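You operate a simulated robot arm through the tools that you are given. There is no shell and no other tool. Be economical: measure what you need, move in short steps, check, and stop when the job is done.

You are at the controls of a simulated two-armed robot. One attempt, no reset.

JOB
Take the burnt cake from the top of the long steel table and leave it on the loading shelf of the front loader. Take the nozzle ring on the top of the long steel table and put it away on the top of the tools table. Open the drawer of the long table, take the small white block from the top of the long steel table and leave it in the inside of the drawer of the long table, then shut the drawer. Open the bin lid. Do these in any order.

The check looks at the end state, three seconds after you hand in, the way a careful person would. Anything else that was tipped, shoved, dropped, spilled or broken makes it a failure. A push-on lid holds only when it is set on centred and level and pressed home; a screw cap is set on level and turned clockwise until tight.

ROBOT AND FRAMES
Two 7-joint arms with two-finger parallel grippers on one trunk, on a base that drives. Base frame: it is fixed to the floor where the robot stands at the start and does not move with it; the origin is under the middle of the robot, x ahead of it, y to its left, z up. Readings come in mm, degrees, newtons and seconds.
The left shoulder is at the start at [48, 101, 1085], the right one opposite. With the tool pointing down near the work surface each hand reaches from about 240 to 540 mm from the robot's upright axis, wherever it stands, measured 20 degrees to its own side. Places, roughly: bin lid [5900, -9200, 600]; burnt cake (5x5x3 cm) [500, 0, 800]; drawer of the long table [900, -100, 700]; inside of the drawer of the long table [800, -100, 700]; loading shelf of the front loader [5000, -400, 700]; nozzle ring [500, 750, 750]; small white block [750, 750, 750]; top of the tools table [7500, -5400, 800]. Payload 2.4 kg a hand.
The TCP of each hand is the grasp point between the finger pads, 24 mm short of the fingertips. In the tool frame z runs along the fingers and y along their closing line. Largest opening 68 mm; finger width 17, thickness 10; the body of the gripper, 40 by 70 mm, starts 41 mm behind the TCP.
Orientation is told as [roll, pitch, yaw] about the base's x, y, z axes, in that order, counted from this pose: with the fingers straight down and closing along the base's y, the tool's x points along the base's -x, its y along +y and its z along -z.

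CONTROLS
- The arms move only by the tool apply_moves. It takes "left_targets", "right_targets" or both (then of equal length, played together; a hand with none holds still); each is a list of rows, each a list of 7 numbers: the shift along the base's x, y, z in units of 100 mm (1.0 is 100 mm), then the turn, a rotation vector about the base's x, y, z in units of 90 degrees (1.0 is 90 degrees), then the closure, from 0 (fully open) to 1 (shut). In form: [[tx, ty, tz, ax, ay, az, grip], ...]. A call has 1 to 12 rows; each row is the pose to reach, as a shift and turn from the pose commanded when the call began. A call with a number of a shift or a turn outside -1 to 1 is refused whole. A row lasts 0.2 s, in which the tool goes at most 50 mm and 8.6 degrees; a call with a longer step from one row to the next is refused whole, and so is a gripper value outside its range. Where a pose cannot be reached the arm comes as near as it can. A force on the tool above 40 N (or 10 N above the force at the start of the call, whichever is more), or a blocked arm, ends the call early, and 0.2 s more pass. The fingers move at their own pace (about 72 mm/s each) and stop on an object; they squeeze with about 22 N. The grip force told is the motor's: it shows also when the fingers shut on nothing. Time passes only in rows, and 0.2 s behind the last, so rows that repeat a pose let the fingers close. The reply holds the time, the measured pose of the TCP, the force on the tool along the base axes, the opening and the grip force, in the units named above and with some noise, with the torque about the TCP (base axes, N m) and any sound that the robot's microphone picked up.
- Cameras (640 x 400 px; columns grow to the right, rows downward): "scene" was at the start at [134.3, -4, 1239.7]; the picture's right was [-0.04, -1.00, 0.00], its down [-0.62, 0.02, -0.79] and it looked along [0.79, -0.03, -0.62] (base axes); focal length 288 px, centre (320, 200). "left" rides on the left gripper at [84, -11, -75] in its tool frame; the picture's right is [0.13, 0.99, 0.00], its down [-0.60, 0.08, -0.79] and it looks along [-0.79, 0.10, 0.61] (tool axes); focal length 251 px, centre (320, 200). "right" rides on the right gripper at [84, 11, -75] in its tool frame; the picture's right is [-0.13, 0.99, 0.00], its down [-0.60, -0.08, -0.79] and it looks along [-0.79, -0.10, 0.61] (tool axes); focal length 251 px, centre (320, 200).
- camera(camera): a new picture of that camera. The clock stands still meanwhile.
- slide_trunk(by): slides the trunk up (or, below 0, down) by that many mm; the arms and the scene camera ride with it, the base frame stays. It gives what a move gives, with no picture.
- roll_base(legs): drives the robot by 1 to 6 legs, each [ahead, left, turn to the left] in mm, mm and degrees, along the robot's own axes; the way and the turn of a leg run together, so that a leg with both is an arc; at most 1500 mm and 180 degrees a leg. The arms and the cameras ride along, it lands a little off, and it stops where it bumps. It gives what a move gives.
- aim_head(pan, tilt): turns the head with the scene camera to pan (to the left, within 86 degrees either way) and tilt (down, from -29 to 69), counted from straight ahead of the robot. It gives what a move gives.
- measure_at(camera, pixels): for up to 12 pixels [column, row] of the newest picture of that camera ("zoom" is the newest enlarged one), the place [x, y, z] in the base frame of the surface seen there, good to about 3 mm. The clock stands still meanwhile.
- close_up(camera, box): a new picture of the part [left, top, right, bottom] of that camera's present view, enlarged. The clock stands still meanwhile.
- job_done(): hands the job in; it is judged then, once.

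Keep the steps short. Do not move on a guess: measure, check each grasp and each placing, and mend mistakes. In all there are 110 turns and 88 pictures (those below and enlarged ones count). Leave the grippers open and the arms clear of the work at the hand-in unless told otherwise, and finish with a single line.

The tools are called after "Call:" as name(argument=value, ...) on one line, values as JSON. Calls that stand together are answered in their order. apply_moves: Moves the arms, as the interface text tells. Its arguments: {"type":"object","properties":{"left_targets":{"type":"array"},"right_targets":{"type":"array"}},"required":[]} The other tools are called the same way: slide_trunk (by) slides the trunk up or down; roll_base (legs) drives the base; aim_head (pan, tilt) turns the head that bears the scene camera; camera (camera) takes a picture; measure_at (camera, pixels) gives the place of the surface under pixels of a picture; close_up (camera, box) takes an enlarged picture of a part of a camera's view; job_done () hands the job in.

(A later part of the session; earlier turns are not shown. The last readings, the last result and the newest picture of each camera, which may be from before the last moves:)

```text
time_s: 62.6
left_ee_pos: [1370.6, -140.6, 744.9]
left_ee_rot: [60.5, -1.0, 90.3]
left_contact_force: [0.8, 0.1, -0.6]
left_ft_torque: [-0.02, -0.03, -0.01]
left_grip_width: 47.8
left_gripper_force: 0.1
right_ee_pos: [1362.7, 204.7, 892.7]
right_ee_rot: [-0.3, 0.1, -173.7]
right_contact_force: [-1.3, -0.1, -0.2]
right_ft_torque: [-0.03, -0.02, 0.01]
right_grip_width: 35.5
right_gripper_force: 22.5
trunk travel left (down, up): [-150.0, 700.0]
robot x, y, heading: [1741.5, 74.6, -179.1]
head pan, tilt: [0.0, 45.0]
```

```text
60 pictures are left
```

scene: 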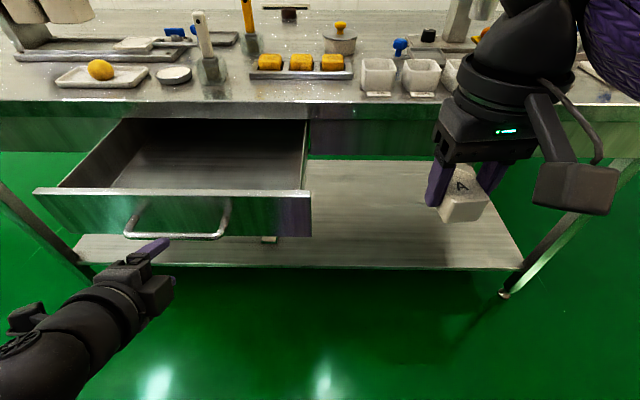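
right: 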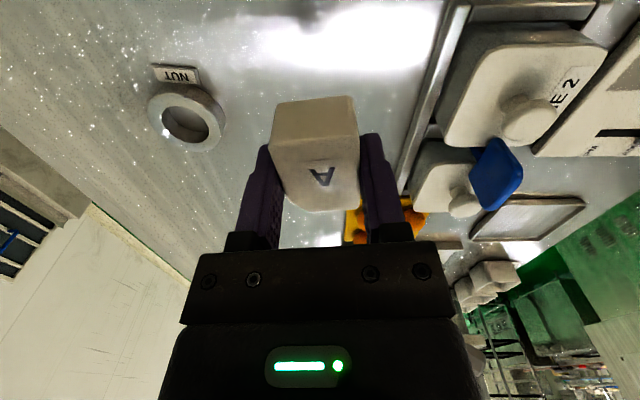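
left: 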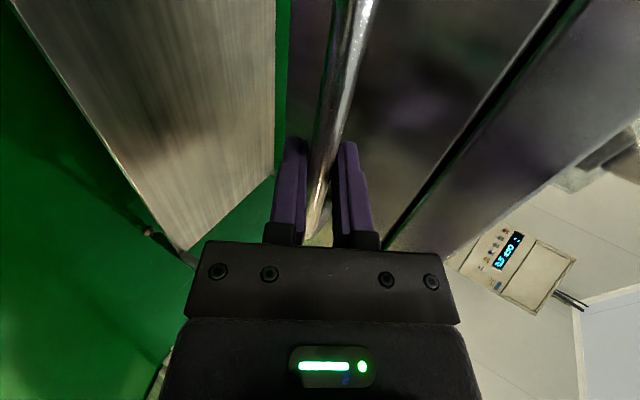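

The bar is clear. I'll raise the left hand 100 mm and turn the right hand +90° in yaw so its camera won't meet the drawer rim.

Call:
apply_moves(left_targets=[[0, 0, 0.1, 0, 0, 0, 0.3], [0, 0, 0.2, 0, 0, 0, 0.3], [0, 0, 0.3, 0, 0, 0, 0.3], [0, 0, 0.4, 0, 0, 0, 0.3], [0, 0, 0.5, 0, 0, 0, 0.3], [0, 0, 0.6, 0, 0, 0, 0.3], [0, 0, 0.7, 0, 0, 0, 0.3], [0, 0, 0.8, 0, 0, 0, 0.3], [0, 0, 0.9, 0, 0, 0, 0.3], [0, 0, 1.0, 0, 0, 0, 0.3], [0, 0, 1.0, 0, 0, 0, 0.3]], right_targets=[[0, 0, 0, 0, 0, 0.085, 1], [0, 0, 0, 0, 0, 0.17, 1], [0, 0, 0, 0, 0, 0.255, 1], [0, 0, 0, 0, 0, 0.34, 1], [0, 0, 0, 0, 0, 0.425, 1], [0, 0, 0, 0, 0, 0.51, 1], [0, 0, 0, 0, 0, 0.595, 1], [0, 0, 0, 0, 0, 0.68, 1], [0, 0, 0, 0, 0, 0.765, 1], [0, 0, 0, 0, 0, 0.85, 1], [0, 0, 0, 0, 0, 0.92, 1]])

Call:
roll_base(legs=[[0, 265, 0], [55, 0, 0]])

Call:
camera(camera="scene")

```text
time_s: 65.0
left_ee_pos: [1339.9, -152.7, 844.5]
left_ee_rot: [60.4, -1.1, 90.3]
left_contact_force: [-0.3, 0.2, -0.6]
left_ft_torque: [-0.01, 0.01, 0.0]
left_grip_width: 47.6
left_gripper_force: 0.0
left hand out of reach, approached as far as the arm can: row 1, 2, 3, 4, 5, 6, 7, 8, 9, 10, 11
right_ee_pos: [1446.5, 156.2, 883.6]
right_ee_rot: [-0.4, -0.2, -90.9]
right_contact_force: [-0.3, 0.1, 0.1]
right_ft_torque: [0.04, 0.02, -0.03]
right_grip_width: 35.4
right_gripper_force: 22.2
right hand out of reach, approached as far as the arm can: row 8, 9, 10, 11
trunk travel left (down, up): [-150.0, 700.0]
robot x, y, heading: [1740.4, 74.4, -178.7]
head pan, tilt: [0.0, 45.0]
```

```text
time_s: 67.5
left_ee_pos: [1291.8, -423.5, 844.1]
left_ee_rot: [60.5, -1.1, 90.2]
left_contact_force: [-0.3, -0.3, -0.6]
left_ft_torque: [0.03, 0.01, 0.0]
left_grip_width: 47.7
left_gripper_force: 0.1
right_ee_pos: [1397.2, -115.7, 884.1]
right_ee_rot: [-0.4, -0.1, -90.9]
right_contact_force: [0.3, -0.6, -0.4]
right_ft_torque: [0.01, 0.01, -0.02]
right_grip_width: 35.6
right_gripper_force: 21.6
trunk travel left (down, up): [-150.0, 700.0]
robot x, y, heading: [1686.8, -193.2, -179.1]
head pan, tilt: [0.0, 45.0]
```

```text
59 pictures are left
```

scene: 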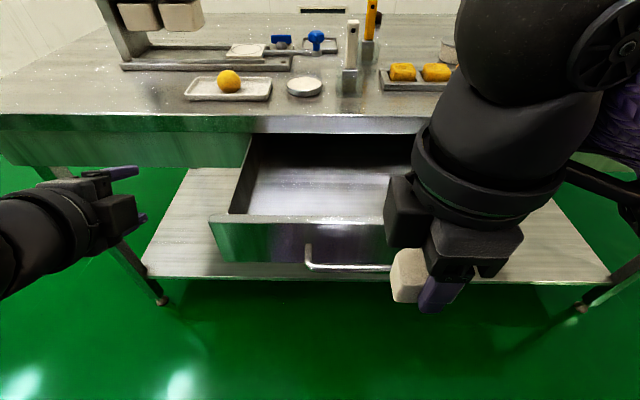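

The wrist was pulled toward me by its limits. I'll look from the right camera before continuing.

Call:
camera(camera="right")

Call:
close_up(camera="scene", box=[340, 130, 560, 330])

```text
58 pictures are left
```

right: 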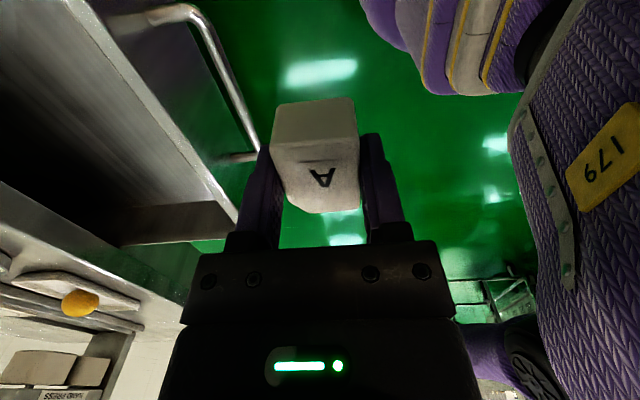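

```text
2.00 times, centred on (450, 230) of scene
```

zoom: 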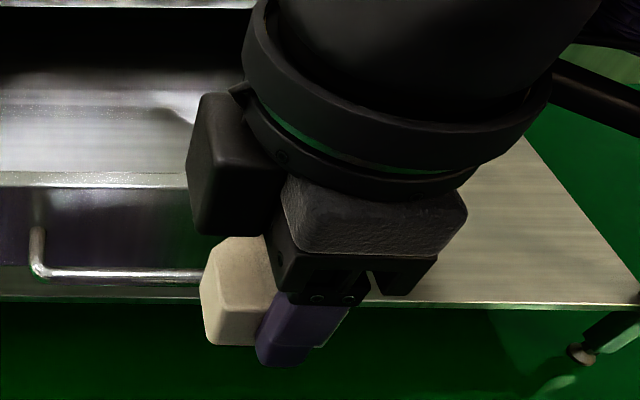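

Block held well, facing the drawer. I'll move it over the drawer in steps and read where it lands.

Call:
apply_moves(right_targets=[[-0.2, -0.05, 0, 0, 0, 0, 1], [-0.4, -0.1, 0, 0, 0, 0, 1], [-0.6, -0.1, 0, 0, 0, 0, 1], [-0.8, -0.1, 0, 0, 0, 0, 1], [-1.0, -0.1, 0, 0, 0, 0, 1], [-1.0, -0.1, 0, 0, 0, 0, 1]])

```text
time_s: 68.9
left_ee_pos: [1292.3, -423.2, 843.6]
left_ee_rot: [60.5, -1.1, 90.2]
left_contact_force: [-0.5, -0.2, 0.3]
left_ft_torque: [-0.02, 0.02, -0.03]
left_grip_width: 47.5
left_gripper_force: 0.1
right_ee_pos: [1380.9, -150.8, 877.0]
right_ee_rot: [-0.4, -0.1, -91.0]
right_contact_force: [0.0, 1.1, -0.8]
right_ft_torque: [-0.02, 0.01, 0.0]
right_grip_width: 35.6
right_gripper_force: 22.2
right hand out of reach, approached as far as the arm can: row 1, 2, 3, 4, 5, 6
trunk travel left (down, up): [-150.0, 700.0]
robot x, y, heading: [1691.0, -193.6, -179.2]
head pan, tilt: [0.0, 45.0]
```

That yaw is at the wrist's limit. I'll turn back by 45° and see whether the reach returns.

Call:
apply_moves(right_targets=[[0, 0, 0, 0, 0, -0.08, 1], [0, 0, 0, 0, 0, -0.16, 1], [0, 0, 0, 0, 0, -0.24, 1], [0, 0, 0, 0, 0, -0.32, 1], [0, 0, 0, 0, 0, -0.4, 1], [0, 0, 0, 0, 0, -0.45, 1], [0, 0, 0, 0, 0, -0.45, 1]])

Call:
camera(camera="scene")

```text
time_s: 70.5
left_ee_pos: [1291.2, -422.5, 844.2]
left_ee_rot: [60.6, -1.1, 90.2]
left_contact_force: [0.3, 0.4, 0.2]
left_ft_torque: [-0.05, 0.0, 0.03]
left_grip_width: 47.5
left_gripper_force: 0.2
right_ee_pos: [1379.3, -152.4, 878.9]
right_ee_rot: [-0.4, -0.1, -131.6]
right_contact_force: [-0.9, -1.0, -0.5]
right_ft_torque: [0.02, 0.01, -0.02]
right_grip_width: 35.6
right_gripper_force: 22.0
trunk travel left (down, up): [-150.0, 700.0]
robot x, y, heading: [1689.9, -195.9, -178.9]
head pan, tilt: [0.0, 45.0]
```

```text
56 pictures are left
```

scene: 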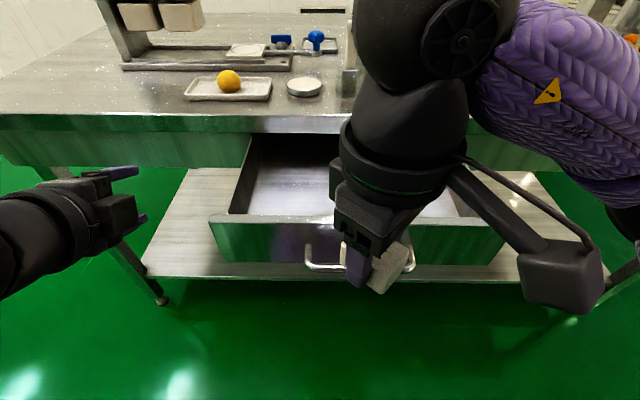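

Good, now in reach. Move over the drawer toward x≈1175, y≈−90.

Call:
apply_moves(right_targets=[[-0.2, 0.1, 0.05, 0, 0, 0, 1], [-0.45, 0.2, 0.1, 0, 0, 0, 1], [-0.75, 0.4, 0.1, 0, 0, 0, 1], [-1.0, 0.6, 0.1, 0, 0, 0, 1], [-1.0, 0.6, 0.1, 0, 0, 0, 1]])

Call:
apply_moves(right_targets=[[-0.2, 0, 0, 0, 0, 0, 1], [-0.5, 0, 0, 0, 0, 0, 1], [-0.8, 0, 0, 0, 0, 0, 1], [-1.0, 0, 0, 0, 0, 0, 1], [-1.0, 0, 0, 0, 0, 0, 1]])

Call:
camera(camera="scene")

```text
time_s: 71.7
left_ee_pos: [1290.2, -422.6, 844.8]
left_ee_rot: [60.5, -1.1, 90.2]
left_contact_force: [0.1, -1.0, 0.2]
left_ft_torque: [0.0, 0.04, 0.03]
left_grip_width: 47.8
left_gripper_force: 0.0
right_ee_pos: [1278.8, -90.6, 888.3]
right_ee_rot: [-0.3, 0.0, -131.6]
right_contact_force: [1.1, -0.3, -0.2]
right_ft_torque: [0.05, -0.02, -0.04]
right_grip_width: 35.7
right_gripper_force: 22.3
trunk travel left (down, up): [-150.0, 700.0]
robot x, y, heading: [1688.9, -193.8, -179.1]
head pan, tilt: [0.0, 45.0]
```

```text
time_s: 72.9
left_ee_pos: [1290.8, -423.3, 843.3]
left_ee_rot: [60.5, -1.0, 90.2]
left_contact_force: [-0.2, -0.5, -0.8]
left_ft_torque: [-0.01, 0.0, -0.02]
left_grip_width: 47.5
left_gripper_force: 0.1
right_ee_pos: [1253.7, -98.1, 888.1]
right_ee_rot: [-0.4, -0.1, -131.6]
right_contact_force: [0.2, -0.1, -0.8]
right_ft_torque: [-0.01, 0.0, -0.02]
right_grip_width: 35.5
right_gripper_force: 22.1
right hand out of reach, approached as far as the arm can: row 2, 3, 4, 5
trunk travel left (down, up): [-150.0, 700.0]
robot x, y, heading: [1692.1, -193.8, -178.8]
head pan, tilt: [0.0, 45.0]
```

```text
55 pictures are left
```

scene: 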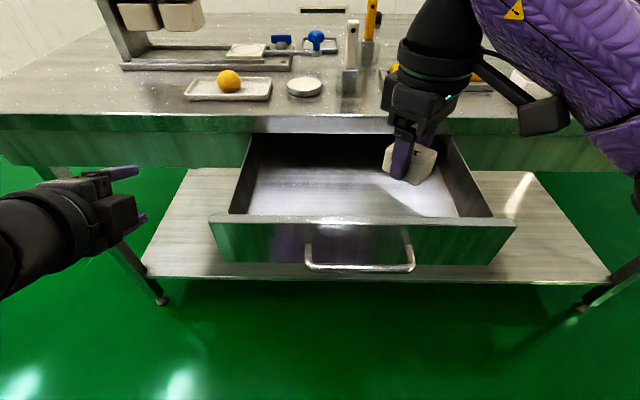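

The 45° yaw limits the reach at x≈1254. I'll measure how low the camera housing hangs to decide on rim clearance.

Call:
measure_at(camera="scene", pixels=[[530, 132], [560, 130], [545, 115], [525, 115], [410, 180], [395, 160], [385, 165], [430, 165]])

```text
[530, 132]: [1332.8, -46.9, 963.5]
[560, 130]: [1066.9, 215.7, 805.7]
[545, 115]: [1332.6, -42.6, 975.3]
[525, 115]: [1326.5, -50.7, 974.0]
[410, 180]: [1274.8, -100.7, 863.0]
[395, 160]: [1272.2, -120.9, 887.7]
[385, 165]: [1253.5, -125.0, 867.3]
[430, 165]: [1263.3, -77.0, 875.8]
```

The housing stays ~72 mm above TCP, so it clears the rim at natural yaw. I'll turn the hand back to natural and go to x≈1190.

Call:
apply_moves(right_targets=[[0, 0, 0, 0, 0, -0.09, 1], [0, 0, 0, 0, 0, -0.18, 1], [0, 0, 0, 0, 0, -0.27, 1], [-0.1, 0, 0, 0, 0, -0.36, 1], [-0.3, 0, 0, 0, 0, -0.45, 1], [-0.5, 0, 0, 0, 0, -0.5, 1], [-0.65, 0.1, 0, 0, 0, -0.5, 1], [-0.65, 0.1, 0, 0, 0, -0.5, 1]])

Call:
camera(camera="scene")

```text
time_s: 74.7
left_ee_pos: [1290.6, -422.0, 844.7]
left_ee_rot: [60.5, -1.1, 90.2]
left_contact_force: [0.1, 0.4, -0.4]
left_ft_torque: [0.02, 0.0, -0.01]
left_grip_width: 47.7
left_gripper_force: 0.1
right_ee_pos: [1188.4, -86.2, 886.0]
right_ee_rot: [-0.4, 0.0, -176.5]
right_contact_force: [0.1, 0.4, -0.4]
right_ft_torque: [-0.02, -0.01, 0.02]
right_grip_width: 35.7
right_gripper_force: 22.2
trunk travel left (down, up): [-150.0, 700.0]
robot x, y, heading: [1687.7, -194.1, -179.1]
head pan, tilt: [0.0, 45.0]
```

```text
54 pictures are left
```

scene: 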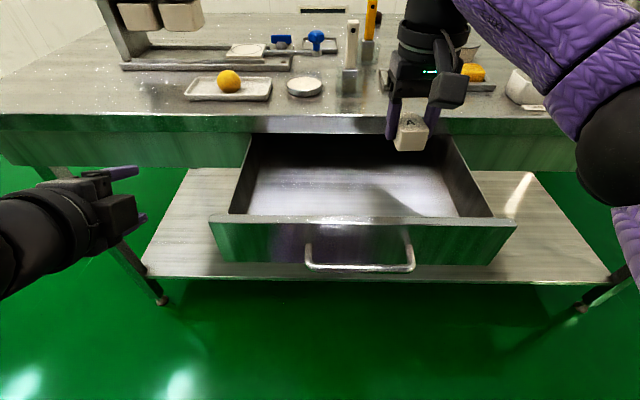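

Over the drawer. Descend 100 mm, then check.

Call:
apply_moves(right_targets=[[0, 0, -0.25, 0, 0, 0, 1], [0, 0, -0.5, 0, 0, 0, 1], [0, 0, -0.75, 0, 0, 0, 1], [0, 0, -1.0, 0, 0, 0, 1], [0, 0, -1.0, 0, 0, 0, 1]])

Call:
close_up(camera="scene", box=[300, 80, 520, 280])

```text
time_s: 75.9
left_ee_pos: [1291.0, -423.1, 844.4]
left_ee_rot: [60.5, -1.1, 90.1]
left_contact_force: [-0.5, -0.7, -0.2]
left_ft_torque: [0.01, 0.0, 0.0]
left_grip_width: 47.6
left_gripper_force: 0.2
right_ee_pos: [1187.2, -85.2, 785.8]
right_ee_rot: [-0.5, -0.2, -176.5]
right_contact_force: [0.2, 0.0, -1.1]
right_ft_torque: [-0.03, 0.0, -0.01]
right_grip_width: 35.3
right_gripper_force: 22.1
trunk travel left (down, up): [-150.0, 700.0]
robot x, y, heading: [1687.1, -195.9, -178.9]
head pan, tilt: [0.0, 45.0]
```

```text
2.00 times, centred on (410, 180) of scene
```

zoom: 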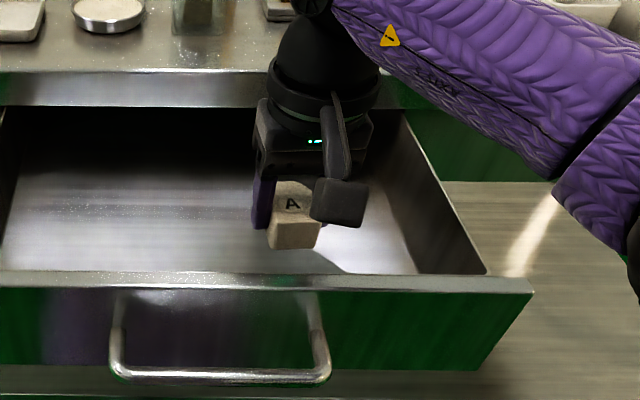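

Clear all round. Lower the last ~46 mm slowly.

Call:
apply_moves(right_targets=[[0, 0, -0.15, 0, 0, 0, 1], [0, 0, -0.3, 0, 0, 0, 1], [0, 0, -0.4, 0, 0, 0, 1], [0, 0, -0.46, 0, 0, 0, 1], [0, 0, -0.46, 0, 0, 0, 1]])

Call:
close_up(camera="scene", box=[300, 80, 620, 330])

```text
time_s: 77.1
left_ee_pos: [1291.7, -423.4, 844.0]
left_ee_rot: [60.5, -1.0, 90.2]
left_contact_force: [0.5, 0.2, -0.5]
left_ft_torque: [-0.04, 0.01, 0.01]
left_grip_width: 47.8
left_gripper_force: 0.0
right_ee_pos: [1187.7, -85.1, 739.0]
right_ee_rot: [-0.4, 0.1, -176.4]
right_contact_force: [-0.1, 0.7, -0.4]
right_ft_torque: [-0.01, -0.03, 0.0]
right_grip_width: 35.1
right_gripper_force: 21.5
trunk travel left (down, up): [-150.0, 700.0]
robot x, y, heading: [1687.0, -191.9, -178.9]
head pan, tilt: [0.0, 45.0]
```

```text
1.60 times, centred on (460, 205) of scene
```

zoom: 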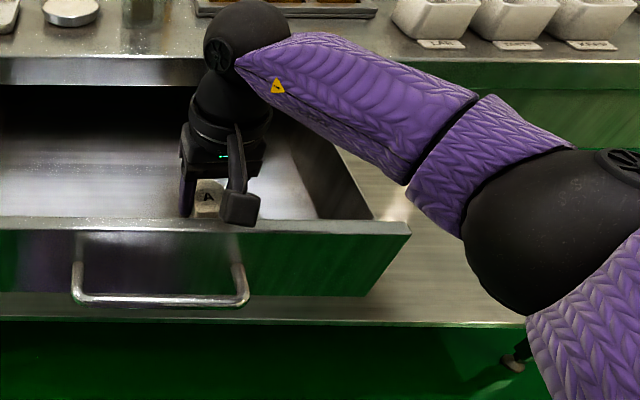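

Lower 4 mm more, release, and raise.

Call:
apply_moves(right_targets=[[0, 0, -0.02, 0, 0, 0, 1], [0, 0, -0.04, 0, 0, 0, 1], [0, 0, -0.04, 0, 0, 0, 0.6], [0, 0, -0.04, 0, 0, 0, 0.2], [0, 0, -0.04, 0, 0, 0, 0.2], [0, 0, 0.2, 0, 0, 0, 0.2], [0, 0, 0.5, 0, 0, 0, 0.2], [0, 0, 0.9, 0, 0, 0, 0.2]])

Call:
apply_moves(right_targets=[[0, 0, 0.3, 0, 0, 0, 0], [0.2, 0.1, 0.6, 0, 0, 0, 0], [0.6, 0.4, 0.8, 0, 0, 0, 0], [1.0, 0.8, 1.0, 0, 0, 0, 0], [1.0, 1.0, 1.0, 0, 0, 0, 0]])

Call:
camera(camera="scene")

```text
time_s: 78.9
left_ee_pos: [1290.6, -424.0, 843.9]
left_ee_rot: [60.4, -1.1, 90.2]
left_contact_force: [-0.2, 0.3, -0.5]
left_ft_torque: [-0.01, 0.01, -0.03]
left_grip_width: 47.7
left_gripper_force: 0.1
right_ee_pos: [1188.0, -83.7, 829.0]
right_ee_rot: [-0.4, 0.0, -176.5]
right_contact_force: [-0.1, 0.7, 0.1]
right_ft_torque: [0.01, -0.01, 0.03]
right_grip_width: 54.4
right_gripper_force: 0.0
trunk travel left (down, up): [-150.0, 700.0]
robot x, y, heading: [1689.8, -192.0, -179.0]
head pan, tilt: [0.0, 45.0]
```

```text
refused: row 3 steps farther than a row can; nothing moved
```

```text
51 pictures are left
```

scene: 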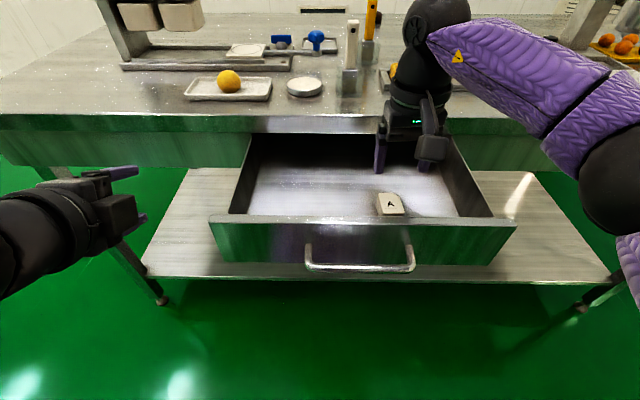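

Block "A" lies on the drawer floor. Now retract the right hand, then back off and line the left hand up with the drawer front.

Call:
apply_moves(right_targets=[[0, 0, 0.3, 0, 0, 0, 0], [0.2, 0.1, 0.6, 0, 0, 0, 0], [0.5, 0.3, 0.8, 0, 0, 0, 0], [0.8, 0.5, 0.9, 0, 0, 0, 0], [1.0, 0.7, 0.9, 0, 0, 0, 0]], left_targets=[[0, 0, 0, 0, 0, 0, 1], [0, 0, 0, 0, 0, 0, 1], [0, 0, 0, 0, 0, 0, 1], [0, 0, 0, 0, 0, 0, 1], [0, 0, 0, 0, 0, 0, 1]])

Call:
roll_base(legs=[[-70, 0, 0], [0, -280, 0]])

Call:
camera(camera="scene")

```text
time_s: 80.1
left_ee_pos: [1292.0, -423.5, 843.3]
left_ee_rot: [60.5, -1.1, 90.3]
left_contact_force: [0.0, 0.1, 0.0]
left_ft_torque: [-0.04, 0.0, -0.02]
left_grip_width: 0.2
left_gripper_force: 21.5
right_ee_pos: [1288.6, -16.2, 920.5]
right_ee_rot: [-0.4, -0.1, -176.5]
right_contact_force: [0.0, -0.8, 0.0]
right_ft_torque: [0.02, 0.02, -0.01]
right_grip_width: 67.9
right_gripper_force: 0.1
trunk travel left (down, up): [-150.0, 700.0]
robot x, y, heading: [1690.2, -196.2, -179.2]
head pan, tilt: [0.0, 45.0]
```

```text
time_s: 82.6
left_ee_pos: [1355.0, -141.9, 843.9]
left_ee_rot: [60.5, -1.1, 90.1]
left_contact_force: [-0.2, 0.1, 0.8]
left_ft_torque: [-0.01, 0.0, -0.02]
left_grip_width: 0.0
left_gripper_force: 21.3
right_ee_pos: [1354.3, 264.1, 921.9]
right_ee_rot: [-0.4, -0.1, -176.6]
right_contact_force: [1.5, -0.4, 0.2]
right_ft_torque: [-0.01, 0.0, -0.02]
right_grip_width: 68.0
right_gripper_force: 0.0
trunk travel left (down, up): [-150.0, 700.0]
robot x, y, heading: [1752.6, 84.5, -179.2]
head pan, tilt: [0.0, 45.0]
```

```text
50 pictures are left
```

scene: 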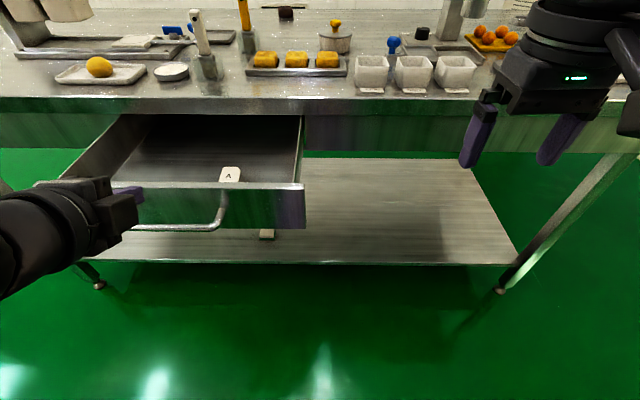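

Block "A" visible in the drawer. Lower the left fist to z≈786 in front of the drawer face and raise the right hand.

Call:
apply_moves(left_targets=[[0, 0, -0.2, 0, 0, 0, 1], [0, 0, -0.4, 0, 0, 0, 1], [0, 0, -0.57, 0, 0, 0, 1], [0, 0, -0.57, 0, 0, 0, 1]], right_targets=[[0, 0, 0.3, 0, 0, 0, 0], [0, 0, 0.6, 0, 0, 0, 0], [0, 0, 0.8, 0, 0, 0, 0], [0, 0, 0.8, 0, 0, 0, 0]])

Call:
roll_base(legs=[[90, 0, 0]])

Call:
camera(camera="scene")

```text
time_s: 83.6
left_ee_pos: [1355.6, -143.6, 785.9]
left_ee_rot: [60.5, -1.1, 90.1]
left_contact_force: [-0.5, -0.7, -1.0]
left_ft_torque: [0.02, 0.02, -0.02]
left_grip_width: 0.0
left_gripper_force: 22.5
right_ee_pos: [1354.4, 264.9, 1002.0]
right_ee_rot: [-0.4, -0.1, -176.7]
right_contact_force: [0.0, 0.0, 0.1]
right_ft_torque: [-0.01, -0.01, 0.01]
right_grip_width: 68.2
right_gripper_force: 0.1
trunk travel left (down, up): [-150.0, 700.0]
robot x, y, heading: [1753.9, 89.3, -179.2]
head pan, tilt: [0.0, 45.0]
```

```text
time_s: 84.7
left_ee_pos: [1267.5, -145.7, 786.0]
left_ee_rot: [60.5, -1.1, 90.3]
left_contact_force: [0.0, 0.0, -0.1]
left_ft_torque: [-0.01, 0.01, 0.01]
left_grip_width: 0.3
left_gripper_force: 22.1
right_ee_pos: [1265.2, 261.7, 1001.0]
right_ee_rot: [-0.4, -0.1, -176.4]
right_contact_force: [0.0, -0.1, 0.1]
right_ft_torque: [0.05, 0.0, 0.04]
right_grip_width: 67.9
right_gripper_force: 0.0
trunk travel left (down, up): [-150.0, 700.0]
robot x, y, heading: [1666.8, 86.6, -178.9]
head pan, tilt: [0.0, 45.0]
```

```text
49 pictures are left
```

scene: 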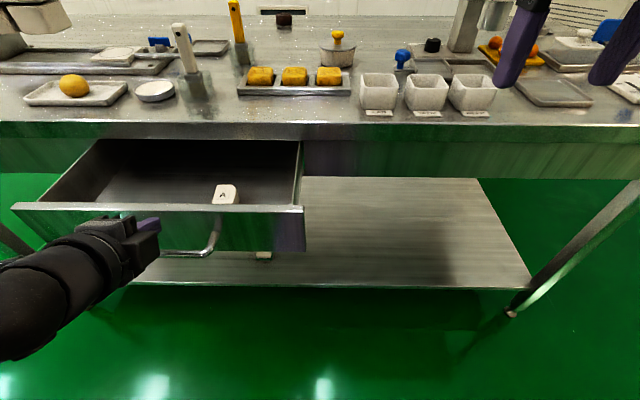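

Measure the drawer front position and see whether it moves with me.

Call:
measure_at(camera="scene", pixels=[[270, 208], [270, 230], [200, 208]])

Call:
roll_base(legs=[[120, 0, 0]])

Call:
camera(camera="scene")

```text
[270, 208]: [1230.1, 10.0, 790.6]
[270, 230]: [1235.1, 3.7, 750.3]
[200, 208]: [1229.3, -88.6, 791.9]
```

```text
time_s: 86.0
left_ee_pos: [1146.8, -149.3, 786.5]
left_ee_rot: [60.4, -1.2, 90.3]
left_contact_force: [0.6, -0.4, -0.2]
left_ft_torque: [0.02, -0.02, -0.01]
left_grip_width: 0.0
left_gripper_force: 22.1
right_ee_pos: [1143.0, 258.5, 1001.2]
right_ee_rot: [-0.5, 0.0, -176.4]
right_contact_force: [0.4, 0.5, 0.0]
right_ft_torque: [0.06, 0.02, -0.02]
right_grip_width: 68.2
right_gripper_force: 0.1
trunk travel left (down, up): [-150.0, 700.0]
robot x, y, heading: [1549.6, 80.7, -179.0]
head pan, tilt: [0.0, 45.0]
```

```text
48 pictures are left
```

scene: 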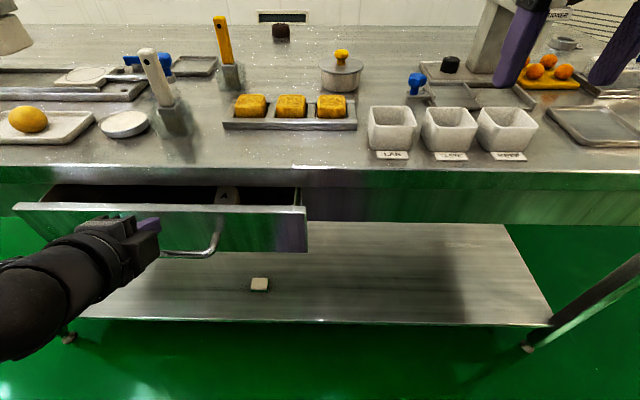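

Drawer is nearly shut, ~45 mm left. Push the rest with the arm in small steps, stopping on force.

Call:
apply_moves(left_targets=[[-0.1, 0, 0, 0, 0, 0, 1], [-0.2, 0, 0, 0, 0, 0, 1], [-0.3, 0, 0, 0, 0, 0, 1], [-0.38, 0, 0, 0, 0, 0, 1], [-0.44, 0, 0, 0, 0, 0, 1], [-0.5, 0, 0, 0, 0, 0, 1], [-0.55, 0, 0, 0, 0, 0, 1], [-0.6, 0, 0, 0, 0, 0, 1], [-0.65, 0, 0, 0, 0, 0, 1]])

Call:
close_up(camera="scene", box=[0, 140, 340, 300])

Call:
measure_at(camera="zoom", pixels=[[400, 160], [520, 160], [400, 95], [600, 110], [480, 130]])

```text
time_s: 87.8
left_ee_pos: [1091.4, -149.2, 786.5]
left_ee_rot: [60.3, -1.3, 90.3]
left_contact_force: [27.8, 1.4, 8.8]
left_ft_torque: [0.0, 0.09, -0.02]
left_grip_width: 0.0
left_gripper_force: 22.0
right_ee_pos: [1147.2, 258.0, 1003.6]
right_ee_rot: [-0.3, -0.4, -176.2]
right_contact_force: [-0.8, 0.5, 0.6]
right_ft_torque: [-0.03, -0.05, 0.0]
right_grip_width: 67.9
right_gripper_force: 0.0
trunk travel left (down, up): [-150.0, 700.0]
robot x, y, heading: [1547.1, 83.2, -178.4]
head pan, tilt: [0.0, 45.0]
stopped in row 9 (left hand): the force on the tool passed its limit at 48 N (the readings are from after the stop); the commanded pose is now the measured one
```

```text
1.88 times, centred on (170, 220) of scene
```

zoom: 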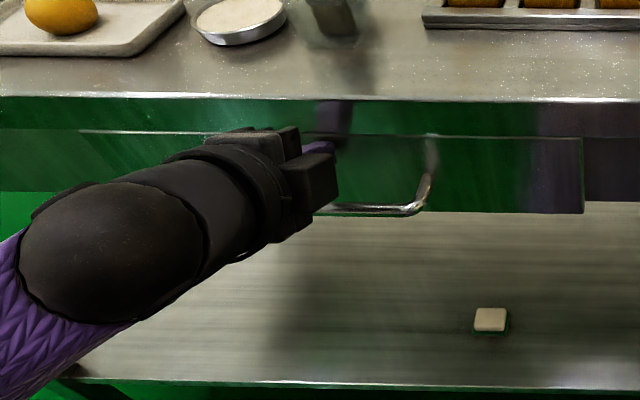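

```text
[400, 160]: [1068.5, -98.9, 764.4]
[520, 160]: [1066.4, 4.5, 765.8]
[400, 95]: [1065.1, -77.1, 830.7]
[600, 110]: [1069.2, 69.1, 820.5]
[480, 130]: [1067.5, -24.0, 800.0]
```

The drawer is fully shut (front flush at x≈1067). Back away, raise the trunk, and turn the left hand back to natural.

Call:
roll_base(legs=[[-140, 0, 0]])

Call:
slide_trunk(by=150)

Call:
apply_moves(left_targets=[[0, 0, 0.03, 0.079, 0, 0.0455, 0.4], [0, 0, 0.06, 0.157, 0, 0.091, 0], [0, 0, 0.09, 0.236, 0, 0.136, 0], [0, 0, 0.12, 0.315, 0, 0.182, 0], [0, 0, 0.15, 0.394, 0, 0.227, 0], [0, 0, 0.2, 0.472, 0, 0.273, 0], [0, 0, 0.2, 0.551, 0, 0.318, 0], [0, 0, 0.2, 0.63, 0, 0.364, 0], [0, 0, 0.2, 0.709, 0, 0.409, 0], [0, 0, 0.2, 0.787, 0, 0.4545, 0], [0, 0, 0.2, 0.866, 0, 0.5, 0]])

Call:
apply_moves(left_targets=[[0, 0, 0.1, 0, -0.083, 0, 0], [0, 0, 0.2, 0, -0.166, 0, 0], [0, 0, 0.3, 0, -0.25, 0, 0], [0, 0.1, 0.4, 0, -0.333, 0, 0], [0, 0.2, 0.5, 0, -0.417, 0, 0], [0, 0.3, 0.6, 0, -0.5, 0, 0], [0, 0.3, 0.7, 0, -0.583, 0, 0], [0, 0.3, 0.8, 0, -0.667, 0, 0], [0, 0.3, 0.8, 0, -0.667, 0, 0]])

Call:
camera(camera="scene")

```text
time_s: 89.2
left_ee_pos: [1228.9, -145.6, 784.4]
left_ee_rot: [60.0, -1.2, 90.2]
left_contact_force: [0.1, 1.0, 0.1]
left_ft_torque: [0.01, 0.02, 0.02]
left_grip_width: 0.0
left_gripper_force: 22.2
right_ee_pos: [1285.3, 262.9, 1000.8]
right_ee_rot: [-0.4, -0.1, -176.4]
right_contact_force: [-0.4, 0.5, -1.0]
right_ft_torque: [0.0, 0.01, 0.03]
right_grip_width: 67.9
right_gripper_force: 0.1
trunk travel left (down, up): [-150.0, 700.0]
robot x, y, heading: [1683.7, 84.8, -179.0]
head pan, tilt: [0.0, 45.0]
```

```text
time_s: 90.9
left_ee_pos: [1229.5, -145.7, 935.6]
left_ee_rot: [60.0, -1.3, 90.2]
left_contact_force: [0.0, 0.8, 0.0]
left_ft_torque: [0.03, 0.04, 0.04]
left_grip_width: 0.0
left_gripper_force: 22.5
right_ee_pos: [1286.0, 261.9, 1150.0]
right_ee_rot: [-0.4, 0.0, -176.5]
right_contact_force: [-0.1, -0.6, -1.1]
right_ft_torque: [-0.03, 0.02, -0.05]
right_grip_width: 68.1
right_gripper_force: 0.1
trunk travel left (down, up): [-300.0, 550.0]
robot x, y, heading: [1689.0, 83.4, -178.7]
head pan, tilt: [0.0, 45.0]
```

```text
time_s: 93.3
left_ee_pos: [1229.0, -145.6, 955.6]
left_ee_rot: [-2.1, -60.4, -177.6]
left_contact_force: [0.4, 0.2, 0.2]
left_ft_torque: [0.0, 0.01, 0.02]
left_grip_width: 67.8
left_gripper_force: 0.1
right_ee_pos: [1286.0, 261.8, 1151.4]
right_ee_rot: [-0.4, 0.0, -176.3]
right_contact_force: [-0.5, -0.1, 1.0]
right_ft_torque: [-0.01, -0.05, 0.0]
right_grip_width: 67.8
right_gripper_force: 0.0
trunk travel left (down, up): [-300.0, 550.0]
robot x, y, heading: [1684.9, 86.7, -179.2]
head pan, tilt: [0.0, 45.0]
```

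```text
time_s: 95.3
left_ee_pos: [1229.0, -115.3, 1034.8]
left_ee_rot: [0.0, -0.4, -178.8]
left_contact_force: [0.1, 0.6, 0.3]
left_ft_torque: [0.01, 0.02, -0.01]
left_grip_width: 68.1
left_gripper_force: 0.0
right_ee_pos: [1285.8, 262.1, 1151.9]
right_ee_rot: [-0.3, -0.1, -176.4]
right_contact_force: [-0.2, 1.1, -0.1]
right_ft_torque: [-0.01, -0.02, 0.03]
right_grip_width: 67.8
right_gripper_force: 0.1
trunk travel left (down, up): [-300.0, 550.0]
robot x, y, heading: [1686.9, 85.1, -178.7]
head pan, tilt: [0.0, 45.0]
```

```text
46 pictures are left
```

scene: 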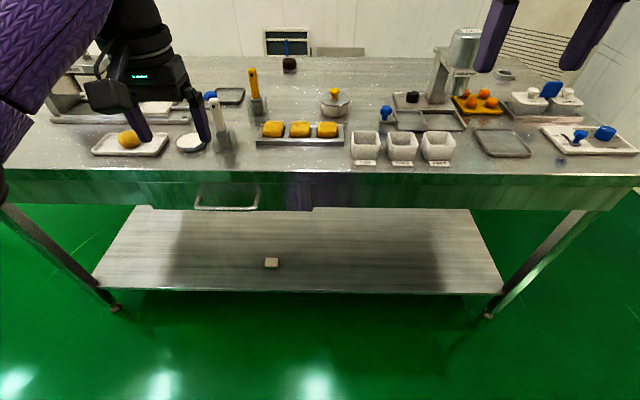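

Drawer shut. Now I'll return to the left end of the table, this time at x≈415 so the left hand faces the ring.

Call:
roll_base(legs=[[0, -1150, 0], [0, 0, 90], [0, -1270, 0]])

Call:
camera(camera="scene")

```text
time_s: 111.0
left_ee_pos: [571.3, 729.2, 1034.7]
left_ee_rot: [0.1, -0.5, -90.0]
left_contact_force: [0.7, 0.7, -0.1]
left_ft_torque: [-0.01, -0.02, 0.0]
left_grip_width: 67.9
left_gripper_force: 0.0
right_ee_pos: [196.7, 791.6, 1151.0]
right_ee_rot: [-0.4, -0.1, -87.5]
right_contact_force: [0.6, 0.4, 0.4]
right_ft_torque: [0.01, 0.01, 0.02]
right_grip_width: 68.0
right_gripper_force: 0.0
trunk travel left (down, up): [-300.0, 550.0]
robot x, y, heading: [381.5, 1192.9, -90.1]
head pan, tilt: [0.0, 45.0]
```

```text
45 pictures are left
```

scene: 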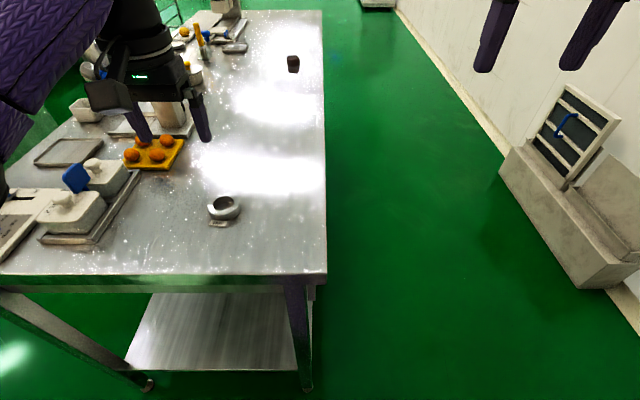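

The ring is near the left hand. Creep forward 40 mm, lower the hand some, and look at the ring.

Call:
roll_base(legs=[[40, 0, 0]])

Call:
apply_moves(left_targets=[[-0.05, 0.1, -0.3, 0, 0, 0, 0], [-0.1, 0.2, -0.6, 0, 0, 0, 0], [-0.1, 0.2, -0.85, 0, 0, 0, 0], [-0.1, 0.2, -0.85, 0, 0, 0, 0]])

Call:
camera(camera="left")

```text
time_s: 111.9
left_ee_pos: [571.8, 687.7, 1036.1]
left_ee_rot: [0.1, -0.5, -90.1]
left_contact_force: [-0.3, -0.5, -0.6]
left_ft_torque: [0.02, 0.0, 0.02]
left_grip_width: 68.3
left_gripper_force: 0.0
right_ee_pos: [195.9, 750.4, 1151.8]
right_ee_rot: [-0.4, -0.1, -87.6]
right_contact_force: [-0.7, 0.2, 0.2]
right_ft_torque: [-0.01, 0.0, -0.03]
right_grip_width: 68.1
right_gripper_force: 0.0
trunk travel left (down, up): [-300.0, 550.0]
robot x, y, heading: [381.6, 1151.2, -90.1]
head pan, tilt: [0.0, 45.0]
```

```text
time_s: 112.9
left_ee_pos: [561.6, 709.4, 950.2]
left_ee_rot: [0.1, -0.4, -90.0]
left_contact_force: [-1.0, 0.4, 0.4]
left_ft_torque: [-0.01, 0.0, -0.03]
left_grip_width: 68.2
left_gripper_force: 0.1
right_ee_pos: [195.7, 751.8, 1151.3]
right_ee_rot: [-0.4, -0.1, -87.6]
right_contact_force: [0.0, 0.0, -0.3]
right_ft_torque: [0.02, -0.03, 0.0]
right_grip_width: 67.6
right_gripper_force: 0.1
trunk travel left (down, up): [-300.0, 550.0]
robot x, y, heading: [383.5, 1149.7, -90.1]
head pan, tilt: [0.0, 45.0]
```

```text
44 pictures are left
```

left: 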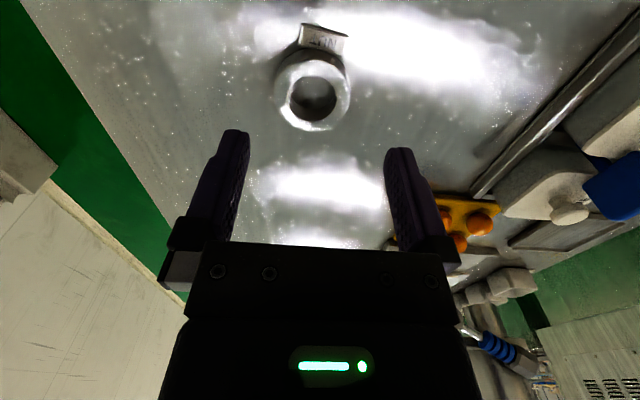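

Measure the ring rim all round.

Call:
measure_at(camera="left", pixels=[[283, 95], [345, 98], [315, 68], [314, 125], [292, 115], [338, 115], [323, 40], [310, 30]])

Call:
close_up(camera="left", box=[240, 10, 400, 140])

```text
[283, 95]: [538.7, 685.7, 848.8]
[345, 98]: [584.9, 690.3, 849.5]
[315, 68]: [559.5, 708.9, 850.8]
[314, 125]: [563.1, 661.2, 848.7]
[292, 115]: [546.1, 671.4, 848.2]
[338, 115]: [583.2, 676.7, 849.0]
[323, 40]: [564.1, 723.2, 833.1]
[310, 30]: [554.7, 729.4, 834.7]
```

```text
3.08 times, centred on (320, 75) of left
```

zoom: 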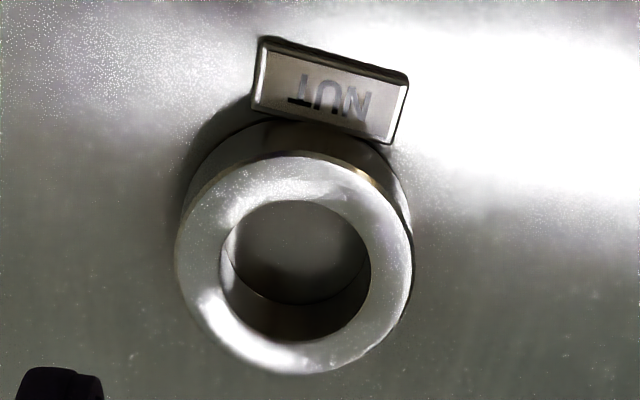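

Ring centre [562,685], top z 849, diameter ~54; the small tag lies on the door side and stays clear of the fingers. Descend to z 857.

Call:
apply_moves(left_targets=[[0, -0.24, -0.2, 0, 0, 0, 0], [0, -0.24, -0.5, 0, 0, 0, 0], [0, -0.24, -0.7, 0, 0, 0, 0], [0, -0.24, -0.85, 0, 0, 0, 0], [0, -0.24, -0.92, 0, 0, 0, 0], [0, -0.24, -0.92, 0, 0, 0, 0]])

Call:
camera(camera="left")

```text
time_s: 114.3
left_ee_pos: [562.4, 684.3, 858.1]
left_ee_rot: [0.1, -0.3, -90.0]
left_contact_force: [0.5, 0.4, 0.6]
left_ft_torque: [-0.02, 0.01, 0.03]
left_grip_width: 68.0
left_gripper_force: 0.1
right_ee_pos: [196.1, 751.1, 1151.0]
right_ee_rot: [-0.5, 0.0, -87.5]
right_contact_force: [0.7, 0.3, 0.3]
right_ft_torque: [-0.01, -0.03, -0.01]
right_grip_width: 68.0
right_gripper_force: 0.0
trunk travel left (down, up): [-300.0, 550.0]
robot x, y, heading: [378.5, 1150.8, -90.1]
head pan, tilt: [0.0, 45.0]
```

```text
42 pictures are left
```

left: 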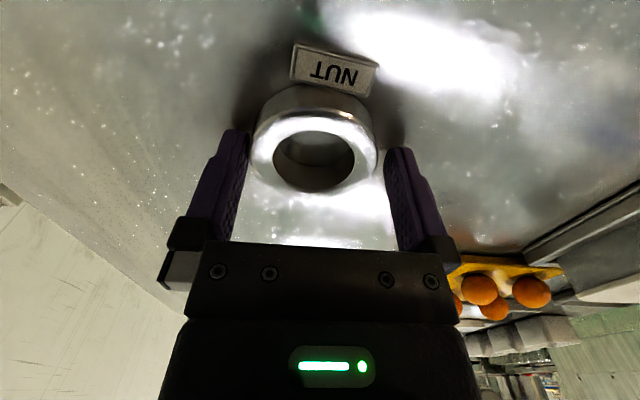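

Well centred. Close and lift.

Call:
apply_moves(left_targets=[[0, 0, 0, 0, 0, 0, 0.6], [0, 0, 0, 0, 0, 0, 1], [0, 0, 0, 0, 0, 0, 1], [0, 0, 0.1, 0, 0, 0, 1], [0, 0, 0.4, 0, 0, 0, 1], [0, 0.1, 0.8, 0, 0, 0, 1], [0, 0.2, 1.0, 0, 0, 0, 1]])

Call:
camera(camera="left")

```text
time_s: 115.9
left_ee_pos: [562.9, 706.0, 959.4]
left_ee_rot: [0.0, -0.4, -90.0]
left_contact_force: [-0.3, -0.7, -1.6]
left_ft_torque: [-0.03, 0.02, 0.0]
left_grip_width: 57.3
left_gripper_force: 22.4
right_ee_pos: [195.7, 751.5, 1151.3]
right_ee_rot: [-0.4, -0.1, -87.5]
right_contact_force: [0.3, 0.2, -0.6]
right_ft_torque: [-0.02, 0.0, 0.02]
right_grip_width: 67.7
right_gripper_force: 0.0
trunk travel left (down, up): [-300.0, 550.0]
robot x, y, heading: [379.9, 1148.5, -90.0]
head pan, tilt: [0.0, 45.0]
```

```text
41 pictures are left
```

left: 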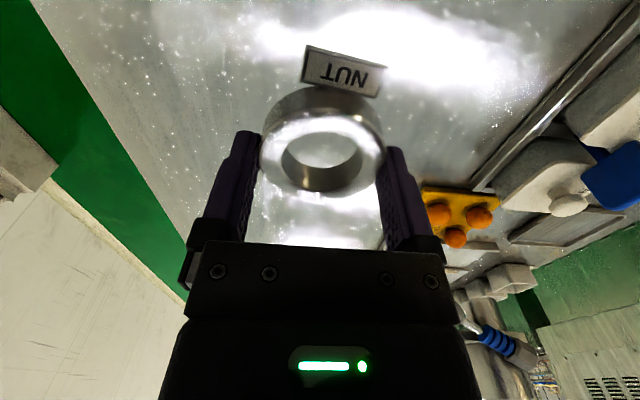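

Ring held (57 mm, 22 N). Check whether the tag came along or stayed.

Call:
measure_at(camera="left", pixels=[[340, 72], [320, 120], [312, 65], [370, 80]])

```text
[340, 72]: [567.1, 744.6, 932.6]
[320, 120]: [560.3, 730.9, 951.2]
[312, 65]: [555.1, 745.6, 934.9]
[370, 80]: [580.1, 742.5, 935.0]
```

The tag is part of the ring and comes with it. Raise and pull the hand in, then drive round to the near side for the cake.

Call:
apply_moves(left_targets=[[0, 0.3, 0.3, 0, 0, 0, 1], [0, 0.6, 0.6, 0, 0, 0, 1], [0, 0.9, 0.9, 0, 0, 0, 1], [0, 1.0, 1.0, 0, 0, 0, 1]])

Call:
roll_base(legs=[[-60, 0, 0], [0, 0, 90], [-450, 0, 0], [0, -1100, 0]])

Call:
camera(camera="scene")

```text
time_s: 116.9
left_ee_pos: [562.9, 805.3, 1060.1]
left_ee_rot: [-0.1, -0.4, -90.0]
left_contact_force: [0.1, 0.5, -1.4]
left_ft_torque: [-0.03, -0.05, 0.02]
left_grip_width: 57.2
left_gripper_force: 22.1
right_ee_pos: [195.8, 753.1, 1150.9]
right_ee_rot: [-0.5, 0.0, -87.5]
right_contact_force: [-0.1, 0.8, 0.1]
right_ft_torque: [-0.01, 0.02, 0.0]
right_grip_width: 68.0
right_gripper_force: 0.0
trunk travel left (down, up): [-300.0, 550.0]
robot x, y, heading: [381.3, 1148.6, -90.3]
head pan, tilt: [0.0, 45.0]
```

```text
time_s: 129.2
left_ee_pos: [264.6, 280.0, 1059.4]
left_ee_rot: [0.1, -0.4, -0.2]
left_contact_force: [-0.2, 0.0, -1.5]
left_ft_torque: [0.03, -0.01, -0.03]
left_grip_width: 57.0
left_gripper_force: 21.8
right_ee_pos: [314.9, -86.5, 1150.9]
right_ee_rot: [-0.4, -0.1, 2.3]
right_contact_force: [0.2, 0.2, -0.5]
right_ft_torque: [0.0, 0.04, -0.02]
right_grip_width: 68.0
right_gripper_force: 0.1
trunk travel left (down, up): [-300.0, 550.0]
robot x, y, heading: [-78.9, 98.3, -0.3]
head pan, tilt: [0.0, 45.0]
```

```text
40 pictures are left
```

scene: 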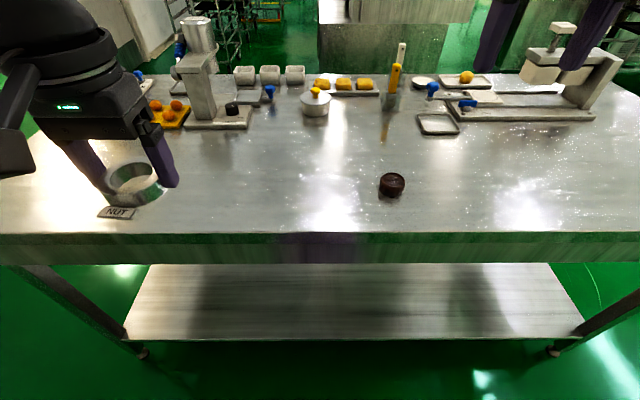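

The cake is at (391,184). Drive 85 mm forward, bring the right hand over it and measure.

Call:
roll_base(legs=[[85, 0, 0]])

Call:
apply_moves(right_targets=[[0.1, 0.1, -0.3, 0, 0, 0, 0], [0.2, 0.2, -0.6, 0, 0, 0, 0], [0.3, 0.4, -0.9, 0, 0, 0, 0], [0.3, 0.42, -1.0, 0, 0, -0.025, 0], [0.3, 0.42, -1.0, 0, 0, -0.025, 0]])

Call:
apply_moves(right_targets=[[0, 0, -0.3, 0, 0, 0, 0], [0, 0, -0.6, 0, 0, 0, 0], [0, 0, -0.9, 0, 0, 0, 0], [0, 0, -0.9, 0, 0, 0, 0]])

Call:
camera(camera="right")

```text
time_s: 130.3
left_ee_pos: [349.4, 279.8, 1059.2]
left_ee_rot: [0.1, -0.5, -0.3]
left_contact_force: [0.7, 0.7, -1.1]
left_ft_torque: [-0.02, 0.01, 0.0]
left_grip_width: 57.1
left_gripper_force: 21.8
right_ee_pos: [400.4, -86.7, 1151.3]
right_ee_rot: [-0.4, 0.0, 2.2]
right_contact_force: [0.1, -0.1, 0.1]
right_ft_torque: [-0.03, -0.02, 0.01]
right_grip_width: 67.8
right_gripper_force: 0.1
trunk travel left (down, up): [-300.0, 550.0]
robot x, y, heading: [3.6, 99.6, 0.1]
head pan, tilt: [0.0, 45.0]
```

```text
time_s: 131.5
left_ee_pos: [350.4, 279.7, 1058.5]
left_ee_rot: [0.1, -0.5, -0.1]
left_contact_force: [0.7, 0.0, -1.8]
left_ft_torque: [0.02, -0.02, -0.02]
left_grip_width: 56.9
left_gripper_force: 21.5
right_ee_pos: [429.7, -43.9, 1052.4]
right_ee_rot: [-0.5, -0.1, 0.0]
right_contact_force: [-0.4, 0.4, 0.3]
right_ft_torque: [0.0, 0.0, -0.01]
right_grip_width: 68.2
right_gripper_force: 0.0
trunk travel left (down, up): [-300.0, 550.0]
robot x, y, heading: [2.7, 100.5, -0.3]
head pan, tilt: [0.0, 45.0]
```

```text
time_s: 132.5
left_ee_pos: [349.2, 279.0, 1059.4]
left_ee_rot: [0.1, -0.5, -0.2]
left_contact_force: [-1.0, -0.5, -1.3]
left_ft_torque: [-0.01, -0.02, 0.01]
left_grip_width: 57.0
left_gripper_force: 21.9
right_ee_pos: [430.6, -42.2, 961.7]
right_ee_rot: [-0.4, -0.2, 0.0]
right_contact_force: [-0.4, 0.3, 1.3]
right_ft_torque: [-0.03, 0.02, 0.0]
right_grip_width: 67.7
right_gripper_force: 0.2
trunk travel left (down, up): [-300.0, 550.0]
robot x, y, heading: [3.5, 97.0, -0.1]
head pan, tilt: [0.0, 45.0]
```

```text
39 pictures are left
```

right: 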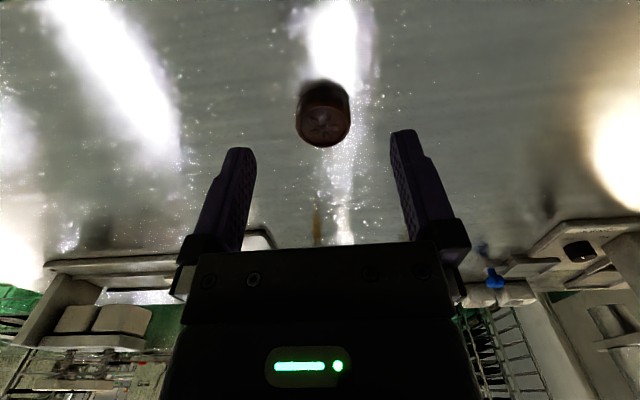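

Measure the cake's top rim in this view.

Call:
measure_at(camera="right", pixels=[[300, 122], [346, 122], [323, 110], [323, 142], [323, 125], [310, 137], [337, 137], [322, 84]])

```text
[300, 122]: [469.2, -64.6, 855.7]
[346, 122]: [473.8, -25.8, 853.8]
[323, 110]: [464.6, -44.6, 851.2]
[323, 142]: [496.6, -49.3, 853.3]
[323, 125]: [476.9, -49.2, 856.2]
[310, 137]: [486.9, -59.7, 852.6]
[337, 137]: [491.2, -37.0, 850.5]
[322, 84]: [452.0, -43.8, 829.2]
```

Cake centre ≈[475,−46], top z≈855. Move over and descend to z≈861.

Call:
apply_moves(right_targets=[[0.25, -0.03, 0, 0, 0, 0, 0], [0.45, -0.04, -0.2, 0, 0, 0, 0], [0.45, -0.04, -0.5, 0, 0, 0, 0], [0.45, -0.04, -0.8, 0, 0, 0, 0], [0.45, -0.04, -1.0, 0, 0, 0, 0], [0.45, -0.04, -1.0, 0, 0, 0, 0]])

Call:
camera(camera="right")

```text
time_s: 133.9
left_ee_pos: [349.4, 278.5, 1059.1]
left_ee_rot: [0.2, -0.5, -0.3]
left_contact_force: [0.0, -0.2, -1.1]
left_ft_torque: [-0.03, -0.03, -0.03]
left_grip_width: 56.7
left_gripper_force: 22.0
right_ee_pos: [474.3, -49.1, 861.2]
right_ee_rot: [-0.4, -0.1, 0.1]
right_contact_force: [-0.7, -0.5, -0.3]
right_ft_torque: [0.02, 0.0, -0.03]
right_grip_width: 68.2
right_gripper_force: 0.2
trunk travel left (down, up): [-300.0, 550.0]
robot x, y, heading: [3.0, 100.0, -0.4]
head pan, tilt: [0.0, 45.0]
```

```text
38 pictures are left
```

right: 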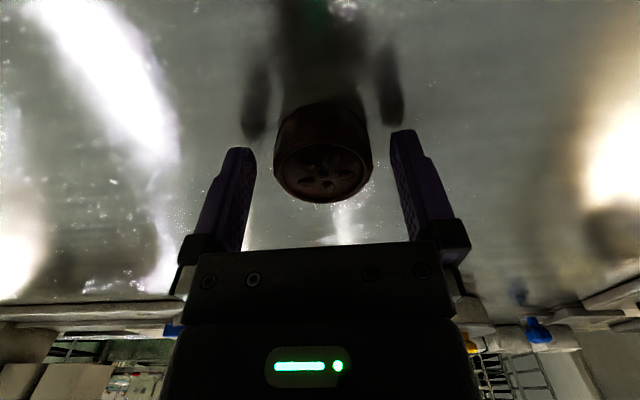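

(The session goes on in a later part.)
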